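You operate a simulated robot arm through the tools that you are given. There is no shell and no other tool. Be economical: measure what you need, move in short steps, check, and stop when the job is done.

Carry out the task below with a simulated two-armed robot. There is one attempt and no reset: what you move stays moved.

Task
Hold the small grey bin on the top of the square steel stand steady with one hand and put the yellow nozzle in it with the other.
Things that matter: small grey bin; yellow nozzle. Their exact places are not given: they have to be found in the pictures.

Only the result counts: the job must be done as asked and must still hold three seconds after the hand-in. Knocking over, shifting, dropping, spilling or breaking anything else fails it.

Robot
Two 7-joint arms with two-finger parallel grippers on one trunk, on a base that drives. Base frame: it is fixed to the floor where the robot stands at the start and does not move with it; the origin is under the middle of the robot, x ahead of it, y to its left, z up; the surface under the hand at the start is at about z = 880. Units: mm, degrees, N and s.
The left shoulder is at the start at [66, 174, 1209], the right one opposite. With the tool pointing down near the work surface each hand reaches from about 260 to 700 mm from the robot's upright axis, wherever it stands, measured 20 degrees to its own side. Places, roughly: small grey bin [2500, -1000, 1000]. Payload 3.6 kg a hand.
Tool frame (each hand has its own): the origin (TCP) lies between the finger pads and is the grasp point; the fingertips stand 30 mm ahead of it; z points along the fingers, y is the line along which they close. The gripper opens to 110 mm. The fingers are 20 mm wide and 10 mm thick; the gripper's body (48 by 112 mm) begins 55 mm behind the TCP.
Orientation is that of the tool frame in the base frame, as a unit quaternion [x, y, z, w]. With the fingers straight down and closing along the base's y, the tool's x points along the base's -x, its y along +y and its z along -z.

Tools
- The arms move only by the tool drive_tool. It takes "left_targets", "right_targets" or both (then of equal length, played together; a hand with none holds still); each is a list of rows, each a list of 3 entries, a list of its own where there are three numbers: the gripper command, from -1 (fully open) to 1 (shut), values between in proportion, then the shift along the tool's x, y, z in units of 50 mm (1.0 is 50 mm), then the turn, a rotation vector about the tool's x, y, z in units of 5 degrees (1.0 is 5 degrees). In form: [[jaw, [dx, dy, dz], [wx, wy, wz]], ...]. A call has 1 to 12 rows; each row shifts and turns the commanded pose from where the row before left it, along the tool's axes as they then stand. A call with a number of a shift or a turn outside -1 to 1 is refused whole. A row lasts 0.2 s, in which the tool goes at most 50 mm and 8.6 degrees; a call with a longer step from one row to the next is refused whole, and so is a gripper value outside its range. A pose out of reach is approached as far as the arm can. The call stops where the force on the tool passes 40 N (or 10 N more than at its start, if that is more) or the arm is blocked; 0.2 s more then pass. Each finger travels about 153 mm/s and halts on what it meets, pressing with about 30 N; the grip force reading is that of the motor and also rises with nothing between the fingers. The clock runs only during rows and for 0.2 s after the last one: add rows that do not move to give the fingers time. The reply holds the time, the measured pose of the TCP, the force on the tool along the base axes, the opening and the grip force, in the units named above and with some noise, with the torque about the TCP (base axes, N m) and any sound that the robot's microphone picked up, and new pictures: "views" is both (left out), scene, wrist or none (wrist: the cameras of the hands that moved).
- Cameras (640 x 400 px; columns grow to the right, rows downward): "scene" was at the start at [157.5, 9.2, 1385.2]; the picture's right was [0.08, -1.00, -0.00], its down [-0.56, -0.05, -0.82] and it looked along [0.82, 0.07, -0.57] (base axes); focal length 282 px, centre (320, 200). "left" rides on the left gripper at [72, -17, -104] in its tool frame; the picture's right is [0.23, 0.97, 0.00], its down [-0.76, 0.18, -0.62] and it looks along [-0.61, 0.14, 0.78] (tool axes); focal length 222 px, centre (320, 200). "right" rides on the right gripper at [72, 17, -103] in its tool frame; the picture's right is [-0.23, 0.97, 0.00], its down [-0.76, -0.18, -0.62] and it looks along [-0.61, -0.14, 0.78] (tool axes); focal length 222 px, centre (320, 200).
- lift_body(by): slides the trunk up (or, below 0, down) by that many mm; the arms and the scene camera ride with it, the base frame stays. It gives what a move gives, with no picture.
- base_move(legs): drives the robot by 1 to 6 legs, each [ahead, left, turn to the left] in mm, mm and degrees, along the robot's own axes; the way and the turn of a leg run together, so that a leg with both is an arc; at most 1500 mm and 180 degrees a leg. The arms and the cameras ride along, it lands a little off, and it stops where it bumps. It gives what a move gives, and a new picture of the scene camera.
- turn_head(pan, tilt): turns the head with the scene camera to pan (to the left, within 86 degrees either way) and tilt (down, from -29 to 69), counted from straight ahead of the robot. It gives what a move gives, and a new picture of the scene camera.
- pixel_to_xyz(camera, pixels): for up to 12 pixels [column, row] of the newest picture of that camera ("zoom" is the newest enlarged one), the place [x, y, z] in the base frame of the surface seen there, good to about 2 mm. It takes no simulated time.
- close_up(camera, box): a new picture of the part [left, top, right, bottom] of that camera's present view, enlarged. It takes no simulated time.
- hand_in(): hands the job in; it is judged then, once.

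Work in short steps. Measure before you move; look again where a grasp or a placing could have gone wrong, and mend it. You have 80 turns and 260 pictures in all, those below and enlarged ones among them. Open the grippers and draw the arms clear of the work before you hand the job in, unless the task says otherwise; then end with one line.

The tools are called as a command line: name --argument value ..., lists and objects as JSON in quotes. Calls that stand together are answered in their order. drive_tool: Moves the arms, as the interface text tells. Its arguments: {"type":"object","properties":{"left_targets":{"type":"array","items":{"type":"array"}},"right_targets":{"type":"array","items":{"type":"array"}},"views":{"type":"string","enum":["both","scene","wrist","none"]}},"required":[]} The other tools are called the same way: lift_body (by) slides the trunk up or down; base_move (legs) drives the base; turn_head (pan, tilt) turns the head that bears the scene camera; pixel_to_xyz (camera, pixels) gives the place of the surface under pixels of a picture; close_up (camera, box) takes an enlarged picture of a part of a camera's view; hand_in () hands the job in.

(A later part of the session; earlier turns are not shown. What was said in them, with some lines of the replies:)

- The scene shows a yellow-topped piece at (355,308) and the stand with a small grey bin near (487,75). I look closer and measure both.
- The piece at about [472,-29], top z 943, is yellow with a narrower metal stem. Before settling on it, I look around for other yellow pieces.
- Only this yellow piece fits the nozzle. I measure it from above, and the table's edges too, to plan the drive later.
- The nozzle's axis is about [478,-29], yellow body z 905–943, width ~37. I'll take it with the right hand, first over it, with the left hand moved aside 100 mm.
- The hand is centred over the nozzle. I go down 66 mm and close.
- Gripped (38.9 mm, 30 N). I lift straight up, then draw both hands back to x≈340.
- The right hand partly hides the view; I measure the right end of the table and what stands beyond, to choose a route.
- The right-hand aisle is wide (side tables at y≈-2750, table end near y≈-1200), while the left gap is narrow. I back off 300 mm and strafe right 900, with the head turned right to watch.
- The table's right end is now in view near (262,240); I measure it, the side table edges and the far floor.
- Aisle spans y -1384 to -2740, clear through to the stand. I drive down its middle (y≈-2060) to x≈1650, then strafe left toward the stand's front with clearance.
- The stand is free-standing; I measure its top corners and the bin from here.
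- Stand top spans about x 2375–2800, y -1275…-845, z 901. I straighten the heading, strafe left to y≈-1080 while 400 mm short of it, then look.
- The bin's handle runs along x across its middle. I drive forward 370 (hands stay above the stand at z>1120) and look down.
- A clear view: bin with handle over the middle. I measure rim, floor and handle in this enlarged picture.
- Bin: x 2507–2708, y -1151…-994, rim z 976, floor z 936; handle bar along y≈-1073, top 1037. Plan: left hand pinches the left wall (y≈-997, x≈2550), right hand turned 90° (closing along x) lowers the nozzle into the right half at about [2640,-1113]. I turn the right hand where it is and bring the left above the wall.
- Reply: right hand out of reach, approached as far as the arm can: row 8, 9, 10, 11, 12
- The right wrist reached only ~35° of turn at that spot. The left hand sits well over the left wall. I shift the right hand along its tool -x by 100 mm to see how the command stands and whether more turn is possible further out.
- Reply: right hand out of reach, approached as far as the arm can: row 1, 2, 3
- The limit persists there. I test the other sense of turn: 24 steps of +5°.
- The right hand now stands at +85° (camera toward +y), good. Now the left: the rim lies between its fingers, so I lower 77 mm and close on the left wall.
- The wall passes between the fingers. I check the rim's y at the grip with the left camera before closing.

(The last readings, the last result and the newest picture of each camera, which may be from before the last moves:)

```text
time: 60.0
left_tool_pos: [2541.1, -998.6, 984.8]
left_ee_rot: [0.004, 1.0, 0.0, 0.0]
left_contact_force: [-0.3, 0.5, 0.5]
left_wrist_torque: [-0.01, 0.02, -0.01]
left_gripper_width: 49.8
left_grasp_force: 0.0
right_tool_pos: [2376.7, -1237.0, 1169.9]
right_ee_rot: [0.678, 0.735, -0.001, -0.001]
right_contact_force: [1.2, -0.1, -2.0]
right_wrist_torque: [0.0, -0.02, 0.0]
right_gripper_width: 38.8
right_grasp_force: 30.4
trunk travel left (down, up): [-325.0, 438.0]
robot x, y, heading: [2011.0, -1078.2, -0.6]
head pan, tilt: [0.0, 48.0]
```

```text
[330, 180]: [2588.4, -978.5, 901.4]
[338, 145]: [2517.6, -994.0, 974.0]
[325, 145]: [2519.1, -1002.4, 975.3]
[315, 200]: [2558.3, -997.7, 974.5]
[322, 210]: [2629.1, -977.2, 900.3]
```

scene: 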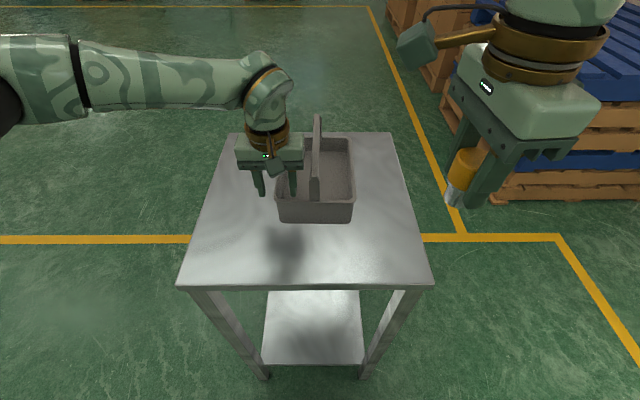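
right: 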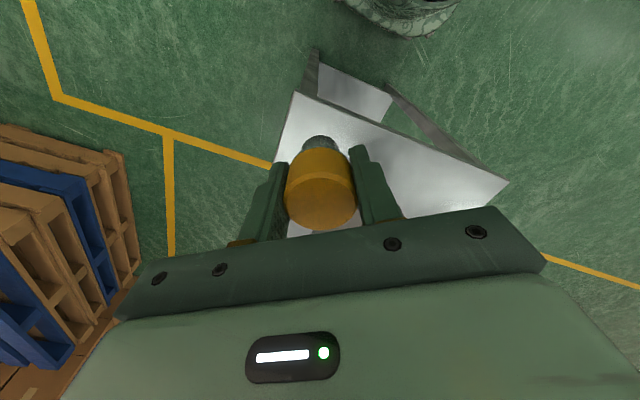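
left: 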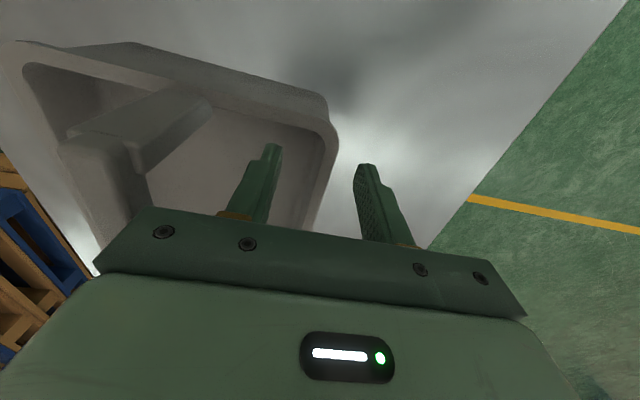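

Rim centre is y≈-998, right at the TCP. I close.

drive_tool --left_targets '[[0.5, [0, 0, 0], [0, 0, 0]], [0.8, [0, 0, 0], [0, 0, 0]], [1, [0, 0, 0], [0, 0, 0]], [1, [0, 0, 0], [0, 0, 0]], [1, [0, 0, 0], [0, 0, 0]]]'

```text
time: 61.2
left_tool_pos: [2541.8, -999.5, 987.0]
left_ee_rot: [0.003, 1.0, 0.0, 0.0]
left_contact_force: [0.1, -1.2, 0.0]
left_wrist_torque: [0.02, -0.15, -0.16]
left_gripper_width: 3.6
left_grasp_force: 29.9
right_tool_pos: [2377.2, -1237.5, 1169.3]
right_ee_rot: [0.678, 0.735, 0.0, -0.001]
right_contact_force: [0.7, 0.3, -1.3]
right_wrist_torque: [0.02, 0.01, 0.0]
right_gripper_width: 38.9
right_grasp_force: 29.7
trunk travel left (down, up): [-325.0, 438.0]
robot x, y, heading: [2010.5, -1084.1, -0.2]
head pan, tilt: [0.0, 48.0]
```

scene: 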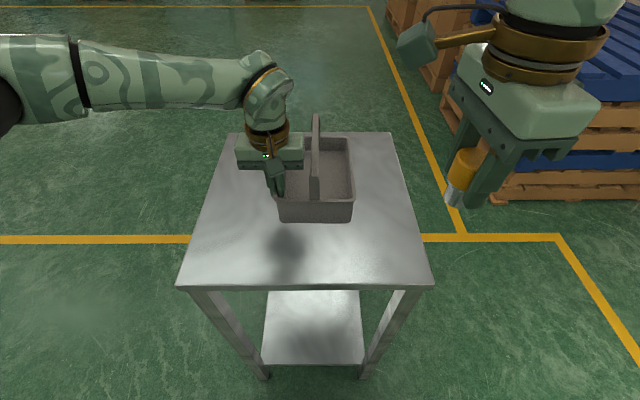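
left: 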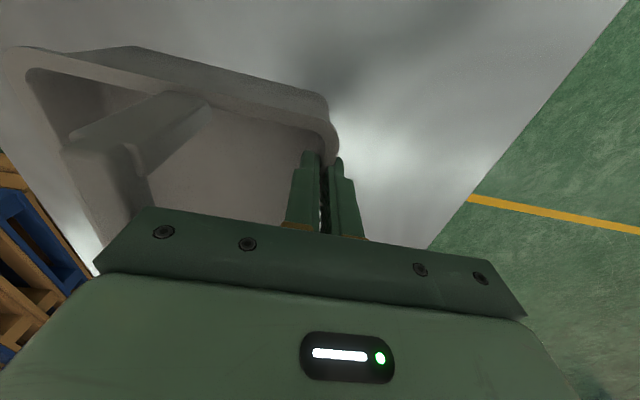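

Width 3.6 mm with 30 N: the wall is pinched. I check that the bin hasn't moved or tilted.

close_up --camera "scene" --box '[240, 80, 400, 240]'

pixel_to_xyz --camera "zoom" --pixels '[[403, 290], [385, 147], [350, 240], [355, 190], [398, 220], [306, 242], [310, 160], [370, 285], [209, 290]]'

```text
2.50 times, centred on (320, 160) of scene
```

zoom: 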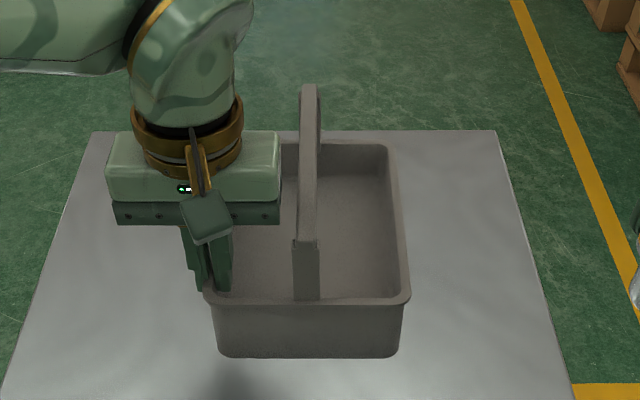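

```text
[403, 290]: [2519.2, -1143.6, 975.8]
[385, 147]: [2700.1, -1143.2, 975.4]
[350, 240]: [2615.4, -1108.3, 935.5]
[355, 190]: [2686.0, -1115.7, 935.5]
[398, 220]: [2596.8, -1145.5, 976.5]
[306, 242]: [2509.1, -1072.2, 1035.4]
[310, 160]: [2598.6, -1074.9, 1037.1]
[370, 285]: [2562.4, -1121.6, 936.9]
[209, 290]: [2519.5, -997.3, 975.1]
```

The bin is held and unmoved. I now move the right hand forward along base x to x≈2640, staying out at y≈-1215, then step left over the bin's right half at z≈1130.

drive_tool --right_targets '[[1, [0, 0.907, 0], [0, 0, 0]], [1, [0, 0.907, 0], [0, 0, 0]], [1, [0, 0.907, 0], [0, 0, 0]], [1, [0, 0.907, 0], [0, 0, 0]], [1, [0, 0.907, 0], [0, 0, 0]], [1, [0, 0.907, 0], [0, 0, 0]], [1, [0, 0, 0.4], [0, 0, 0]], [1, [0, 0, 0.4], [0, 0, 0]], [1, [0, 0, 0], [0, 0, 0]]]'

```text
time: 63.2
left_tool_pos: [2541.5, -999.3, 986.4]
left_ee_rot: [0.004, 1.0, 0.0, -0.001]
left_contact_force: [0.2, -0.2, 2.1]
left_wrist_torque: [0.02, 0.1, -0.03]
left_gripper_width: 3.6
left_grasp_force: 29.5
right_tool_pos: [2647.8, -1214.4, 1128.2]
right_ee_rot: [0.678, 0.735, 0.0, 0.0]
right_contact_force: [0.0, 0.2, -1.1]
right_wrist_torque: [0.03, 0.02, 0.01]
right_gripper_width: 39.0
right_grasp_force: 30.2
trunk travel left (down, up): [-325.0, 438.0]
robot x, y, heading: [2015.3, -1080.3, -0.3]
head pan, tilt: [0.0, 48.0]
```

scene: 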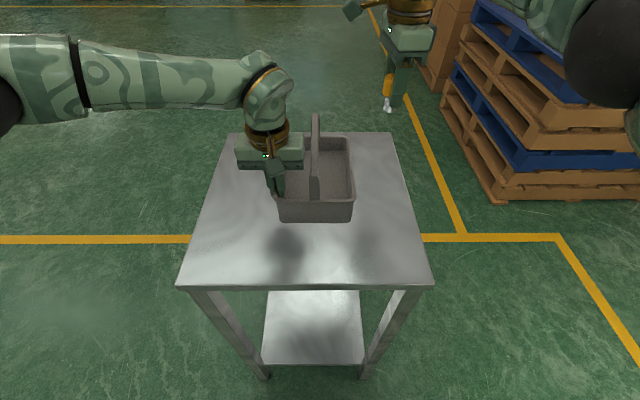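
right: 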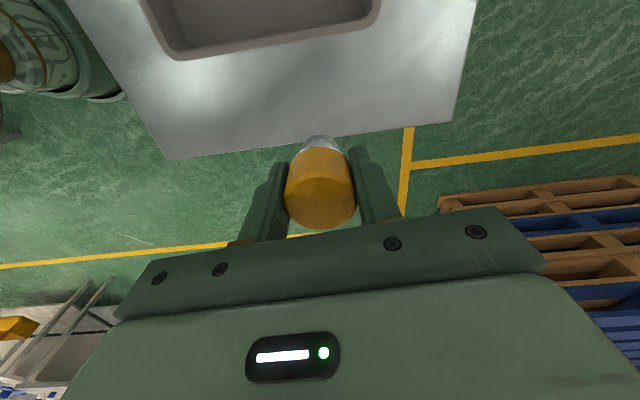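

Clear. Now 102 mm left (tool +x) to y≈-1112.

drive_tool --right_targets '[[1, [0.68, 0, 0], [0, 0, 0]], [1, [0.68, 0, 0], [0, 0, 0]], [1, [0.68, 0, 0], [0, 0, 0]], [1, [0, 0, 0], [0, 0, 0]]]'

```text
time: 64.2
left_tool_pos: [2541.8, -999.1, 984.7]
left_ee_rot: [0.004, 1.0, 0.001, 0.0]
left_contact_force: [-1.0, 0.8, 1.4]
left_wrist_torque: [0.03, 0.06, 0.0]
left_gripper_width: 3.8
left_grasp_force: 30.6
right_tool_pos: [2626.3, -1106.5, 1133.7]
right_ee_rot: [0.679, 0.735, -0.002, 0.0]
right_contact_force: [-0.2, 0.2, -1.4]
right_wrist_torque: [0.02, 0.03, 0.01]
right_gripper_width: 38.8
right_grasp_force: 29.8
right hand out of reach, approached as far as the arm can: row 3
trunk travel left (down, up): [-325.0, 438.0]
robot x, y, heading: [2013.6, -1079.1, -0.4]
head pan, tilt: [0.0, 48.0]
```

scene: 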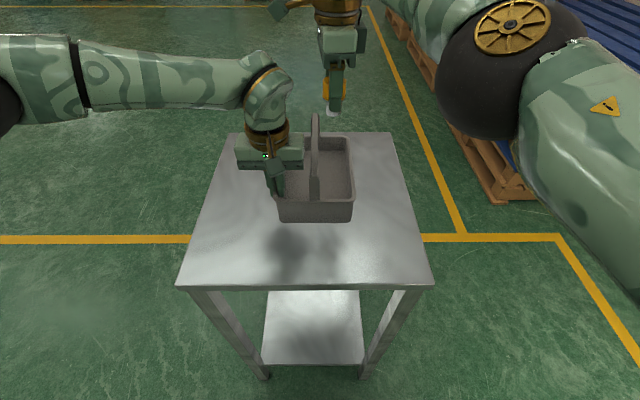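
right: 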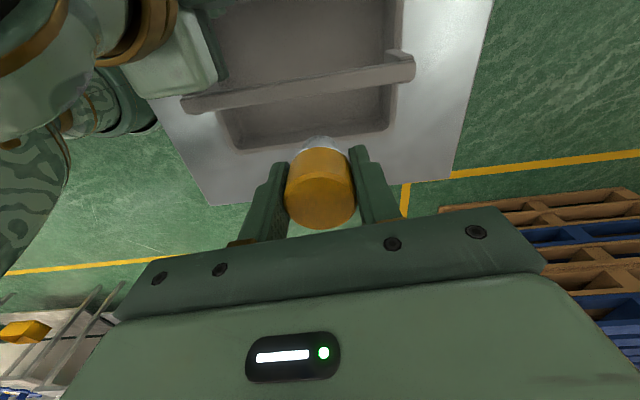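

It stopped at [2626,-1106.5], near its limit but usable: handle edge is at -1080, wall inside at -1144. I shift 5 mm back right and lower to z≈1075, then recheck.

drive_tool --right_targets '[[1, [-0.1, 0, 0], [0, 0, 0]], [1, [0, 0, 0.4], [0, 0, 0]], [1, [0, 0, 0.4], [0, 0, 0]], [1, [0, 0, 0.4], [0, 0, 0]], [1, [0, 0, 0], [0, 0, 0]]]'

```text
time: 65.4
left_tool_pos: [2541.7, -998.9, 985.0]
left_ee_rot: [0.004, 1.0, 0.0, 0.0]
left_contact_force: [0.4, -0.3, 1.4]
left_wrist_torque: [0.04, 0.07, 0.04]
left_gripper_width: 3.5
left_grasp_force: 30.0
right_tool_pos: [2627.6, -1112.1, 1073.6]
right_ee_rot: [0.679, 0.734, -0.001, -0.001]
right_contact_force: [0.3, 0.1, -1.6]
right_wrist_torque: [-0.02, -0.01, 0.0]
right_gripper_width: 38.9
right_grasp_force: 30.1
trunk travel left (down, up): [-325.0, 438.0]
robot x, y, heading: [2012.4, -1079.6, -0.7]
head pan, tilt: [0.0, 48.0]
```

scene: 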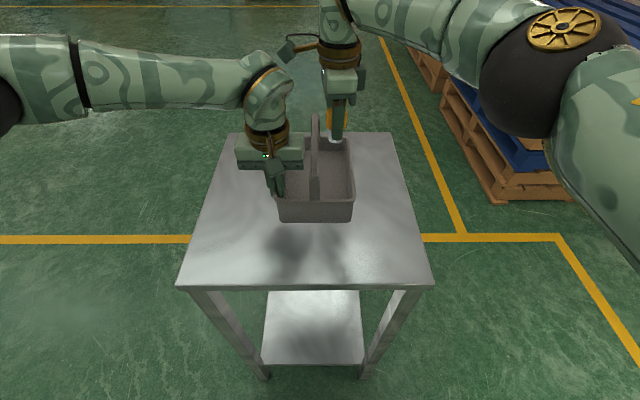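
right: 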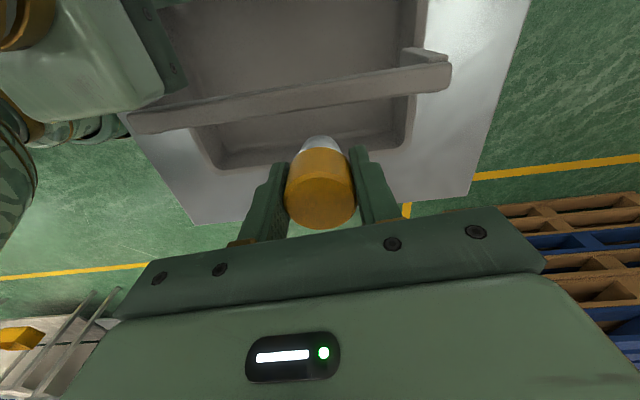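

Aligned in the right half, no conflict with the left hand. I lower 80 mm in steps.

drive_tool --right_targets '[[1, [0, 0, 0.4], [0, 0, 0]], [1, [0, 0, 0.4], [0, 0, 0]], [1, [0, 0, 0.4], [0, 0, 0]], [1, [0, 0, 0.4], [0, 0, 0]], [1, [0, 0, 0], [0, 0, 0]]]'

close_up --camera "scene" --box '[240, 80, 400, 240]'

```text
time: 66.6
left_tool_pos: [2540.7, -999.1, 985.9]
left_ee_rot: [0.004, 1.0, 0.0, 0.0]
left_contact_force: [0.3, -0.4, 0.6]
left_wrist_torque: [0.02, 0.04, 0.03]
left_gripper_width: 3.6
left_grasp_force: 30.6
right_tool_pos: [2628.3, -1110.4, 995.3]
right_ee_rot: [0.679, 0.734, -0.001, 0.0]
right_contact_force: [0.1, 0.5, -1.5]
right_wrist_torque: [0.01, -0.04, -0.02]
right_gripper_width: 38.8
right_grasp_force: 29.7
trunk travel left (down, up): [-325.0, 438.0]
robot x, y, heading: [2012.8, -1076.7, -0.5]
head pan, tilt: [0.0, 48.0]
```

scene: 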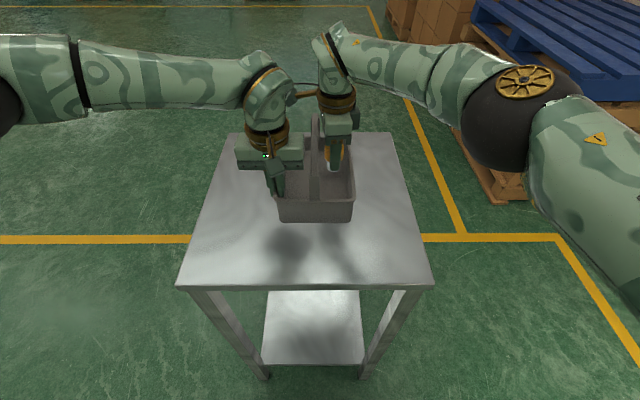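
right: 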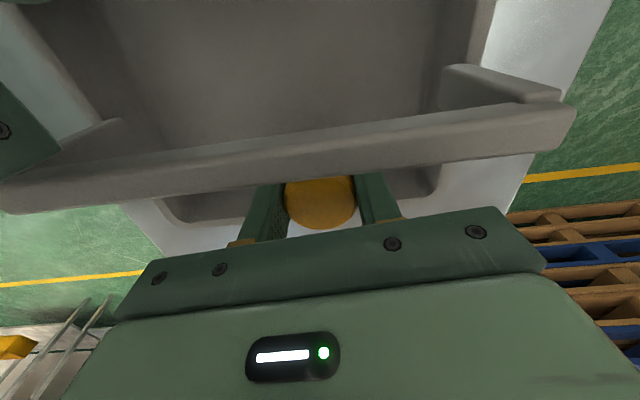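

```text
2.50 times, centred on (320, 160) of scene
```

zoom: 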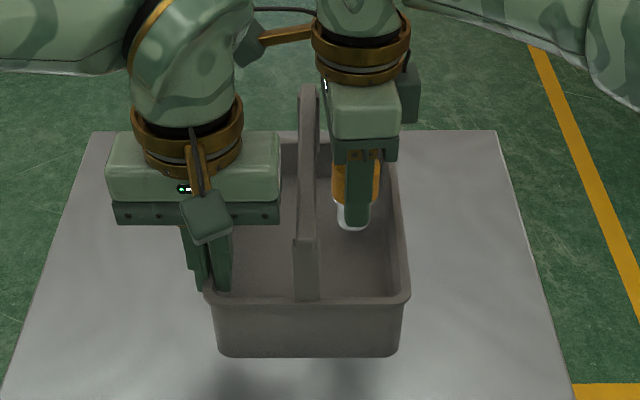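

Nozzle bottom is about 11 mm above the bin floor. I lower 10 mm slowly.

drive_tool --right_targets '[[1, [0, 0, 0.06], [0, 0, 0]], [1, [0, 0, 0.06], [0, 0, 0]], [1, [0, 0, 0.05], [0, 0, 0]], [1, [0, 0, 0.03], [0, 0, 0]], [1, [0, 0, 0], [0, 0, 0]]]' --views "none"

```text
time: 67.8
left_tool_pos: [2541.5, -1000.4, 985.8]
left_ee_rot: [0.003, 1.0, 0.0, 0.0]
left_contact_force: [0.1, 0.5, 0.3]
left_wrist_torque: [0.03, -0.02, 0.04]
left_gripper_width: 3.6
left_grasp_force: 30.8
right_tool_pos: [2628.8, -1110.5, 983.3]
right_ee_rot: [0.678, 0.735, 0.0, -0.001]
right_contact_force: [0.0, -0.4, -1.8]
right_wrist_torque: [0.0, 0.02, 0.01]
right_gripper_width: 38.9
right_grasp_force: 30.2
trunk travel left (down, up): [-325.0, 438.0]
robot x, y, heading: [2010.6, -1077.6, -0.2]
head pan, tilt: [0.0, 48.0]
```

Still no contact (force unchanged). I go down in 1 mm rows up to 4 mm and see.

drive_tool --right_targets '[[1, [0, 0, 0.02], [0, 0, 0]], [1, [0, 0, 0.02], [0, 0, 0]], [1, [0, 0, 0], [0, 0, 0]]]' --views "none"

close_up --camera "scene" --box '[305, 120, 365, 190]'

```text
time: 68.6
left_tool_pos: [2541.6, -999.3, 985.7]
left_ee_rot: [0.004, 1.0, 0.0, -0.001]
left_contact_force: [5.0, -2.4, -4.1]
left_wrist_torque: [-0.03, 0.34, 0.07]
left_gripper_width: 3.5
left_grasp_force: 30.1
right_tool_pos: [2627.6, -1110.8, 982.4]
right_ee_rot: [0.678, 0.735, 0.001, 0.0]
right_contact_force: [-1.6, 2.5, 14.7]
right_wrist_torque: [0.1, 0.08, -0.01]
right_gripper_width: 38.8
right_grasp_force: 30.0
trunk travel left (down, up): [-325.0, 438.0]
robot x, y, heading: [2008.7, -1078.1, -0.6]
head pan, tilt: [0.0, 48.0]
```

```text
5.71 times, centred on (335, 155) of scene
```

zoom: 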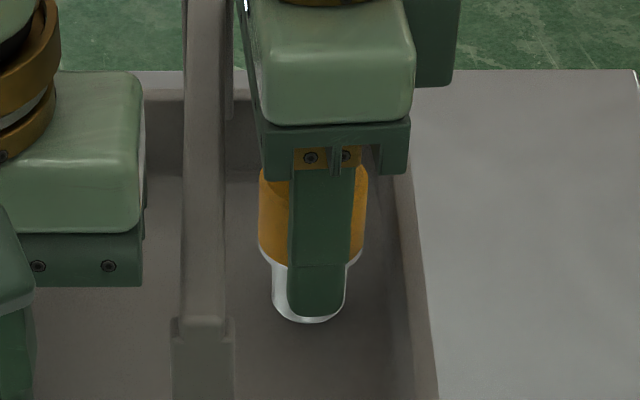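

The nozzle stands on the bin floor (contact 15 N). I ease up 1 mm, open to about 65 mm, then rise straight up 110 mm.

drive_tool --right_targets '[[1, [0, 0, -0.02], [0, 0, 0]], [0.2, [0, 0, 0], [0, 0, 0]], [0.0, [0, 0, 0], [0, 0, 0]], [-0.1, [0, 0, 0], [0, 0, 0]], [-0.1, [0, 0, 0], [0, 0, 0]], [-0.1, [0, 0, -0.3], [0, 0, 0]], [-0.1, [0, 0, -0.5], [0, 0, 0]], [-0.1, [0, 0, -0.6], [0, 0, 0]], [-0.1, [0, 0, -0.8], [0, 0, 0]], [-0.1, [0, 0, 0], [0, 0, 0]]]'

```text
time: 70.8
left_tool_pos: [2540.7, -998.7, 985.5]
left_ee_rot: [0.004, 1.0, 0.001, 0.0]
left_contact_force: [-1.0, 1.4, -0.6]
left_wrist_torque: [0.03, -0.1, 0.07]
left_gripper_width: 3.2
left_grasp_force: 29.9
right_tool_pos: [2630.0, -1110.3, 1092.6]
right_ee_rot: [0.678, 0.735, 0.0, -0.001]
right_contact_force: [-0.3, -1.0, -1.2]
right_wrist_torque: [0.03, 0.01, 0.01]
right_gripper_width: 60.5
right_grasp_force: 0.0
trunk travel left (down, up): [-325.0, 438.0]
robot x, y, heading: [2012.0, -1077.7, -0.3]
head pan, tilt: [0.0, 48.0]
```

scene: 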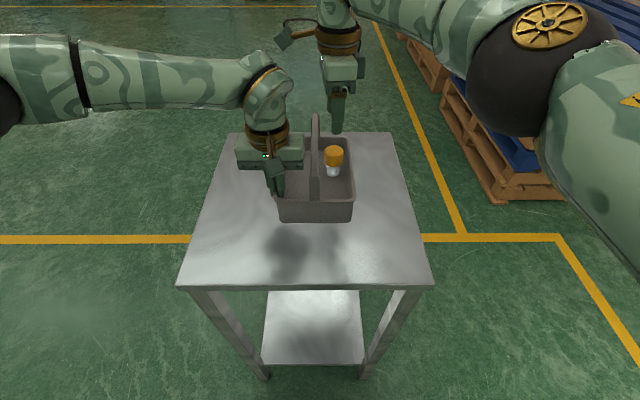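
right: 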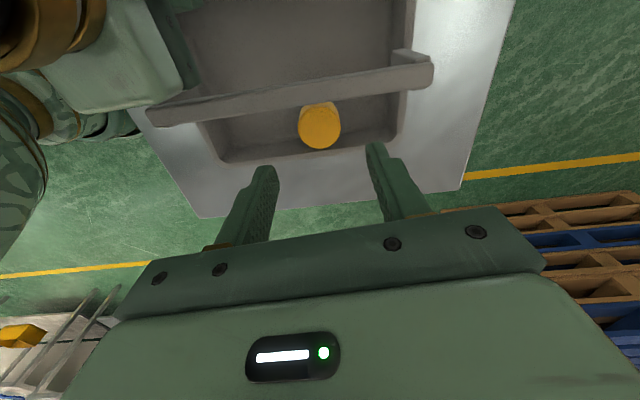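

The nozzle stands free in the bin at (334,157). I draw the right hand up, out to the right and back; then open the left and lift it straight off.

drive_tool --right_targets '[[-0.1, [0, 0, -0.8], [0, 0, 0]], [-0.1, [-0.8, 0, 0], [0, 0, 0]], [-0.1, [-0.8, 0, 0], [0, 0, 0]], [-0.1, [-0.8, 0, 0], [0, 0, 0]], [-0.1, [0, -0.9, 0], [0, 0, 0]], [-0.1, [0, -0.9, 0], [0, 0, 0]], [-0.1, [0, -0.9, 0], [0, 0, 0]], [-0.1, [0, -0.9, 0], [0, 0, 0]], [-0.1, [0, -0.9, 0], [0, 0, 0]], [-0.1, [0, 0, 0], [0, 0, 0]]]' --views "none"

drive_tool --left_targets '[[0.7, [0, 0, 0], [0, 0, 0]], [0.4, [0, 0, 0], [0, 0, 0]], [0.3, [0, 0, 0], [0, 0, 0]], [0.3, [0, 0, 0], [0, 0, 0]], [0.3, [0, 0, -0.3], [0, 0, 0]], [0.3, [0, 0, -0.5], [0, 0, 0]], [0.3, [0, 0, -0.8], [0, 0, 0]], [0.3, [0, 0, -1], [0, 0, 0]], [0.3, [0, 0, -1], [0, 0, 0]], [0.3, [0, 0, 0], [0, 0, 0]]]' --views "scene"

```text
time: 73.0
left_tool_pos: [2543.0, -998.9, 985.8]
left_ee_rot: [0.003, 1.0, 0.0, -0.001]
left_contact_force: [-0.1, 0.8, -0.1]
left_wrist_torque: [0.01, -0.04, 0.0]
left_gripper_width: 3.7
left_grasp_force: 30.1
right_tool_pos: [2650.3, -1201.2, 1148.4]
right_ee_rot: [0.678, 0.735, 0.0, -0.001]
right_contact_force: [-0.1, 0.9, -0.1]
right_wrist_torque: [0.0, -0.01, -0.01]
right_gripper_width: 60.6
right_grasp_force: 0.0
right hand out of reach, approached as far as the arm can: row 2, 3, 4, 5, 6, 7, 8, 9
trunk travel left (down, up): [-325.0, 438.0]
robot x, y, heading: [2009.2, -1076.0, -0.4]
head pan, tilt: [0.0, 48.0]
```

```text
time: 75.2
left_tool_pos: [2541.8, -997.4, 1169.2]
left_ee_rot: [0.004, 1.0, 0.001, -0.001]
left_contact_force: [-0.4, 0.8, 0.1]
left_wrist_torque: [-0.05, 0.01, 0.0]
left_gripper_width: 38.7
left_grasp_force: 0.0
right_tool_pos: [2650.3, -1201.6, 1148.3]
right_ee_rot: [0.678, 0.735, -0.001, -0.001]
right_contact_force: [-0.2, 0.8, 0.0]
right_wrist_torque: [0.04, 0.02, 0.02]
right_gripper_width: 60.5
right_grasp_force: 0.3
trunk travel left (down, up): [-325.0, 438.0]
robot x, y, heading: [2012.6, -1075.5, -0.1]
head pan, tilt: [0.0, 48.0]
```

scene: 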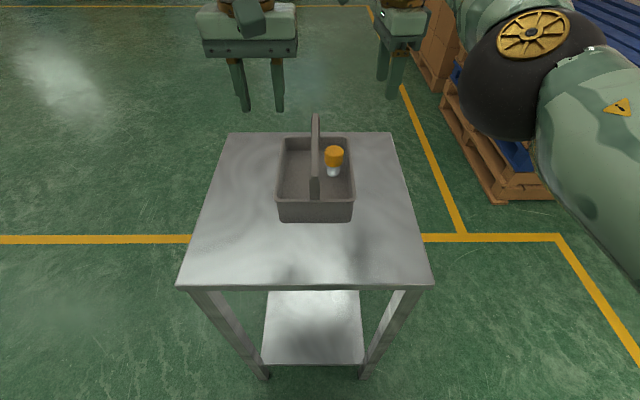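

Both hands are off; the bin and nozzle stand still. I back the robot away 350 mm, hands being well above everything, and check.

base_move --legs '[[-350, 0, 0]]'

close_up --camera "scene" --box '[240, 40, 400, 160]'

```text
time: 77.5
left_tool_pos: [2196.1, -994.8, 1168.8]
left_ee_rot: [0.0, 1.0, 0.0, 0.0]
left_contact_force: [-0.2, -0.5, 0.6]
left_wrist_torque: [0.0, 0.04, 0.01]
left_gripper_width: 38.5
left_grasp_force: 0.1
right_tool_pos: [2302.9, -1197.9, 1148.9]
right_ee_rot: [0.677, 0.736, 0.0, -0.001]
right_contact_force: [-0.1, -1.1, 1.5]
right_wrist_torque: [0.0, -0.04, 0.0]
right_gripper_width: 60.3
right_grasp_force: 0.1
trunk travel left (down, up): [-325.0, 438.0]
robot x, y, heading: [1666.4, -1075.5, 0.1]
head pan, tilt: [0.0, 48.0]
```

scene: 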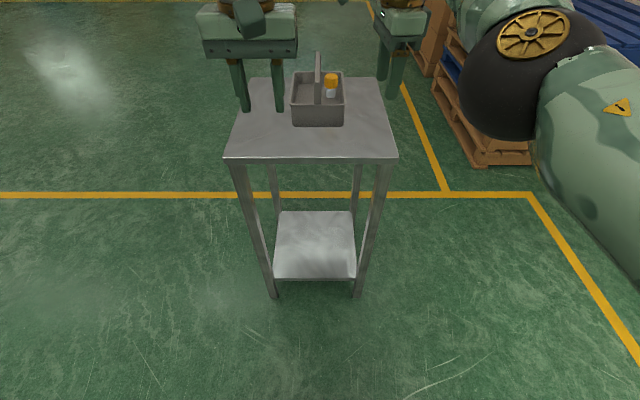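

```text
3.33 times, centred on (320, 100) of scene
```

zoom: 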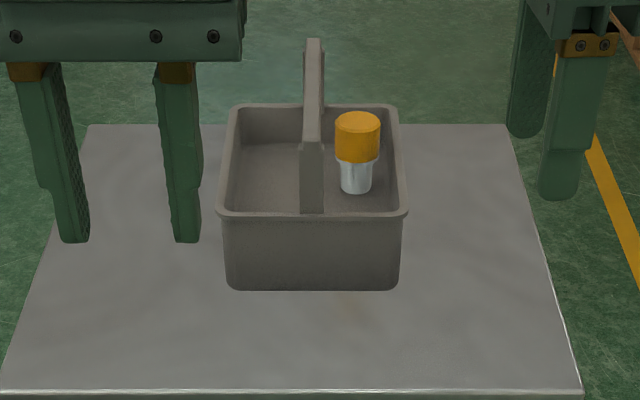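

The nozzle stands upright in the bin, the bin is in its place, and the arms are clear with both grippers open. I hand in.

hand_in

```text
The job is handed in.
```

The yellow nozzle is standing upright in the small grey bin on the stand; the left hand held the bin by its wall while the right set the nozzle down, and both hands are now clear.
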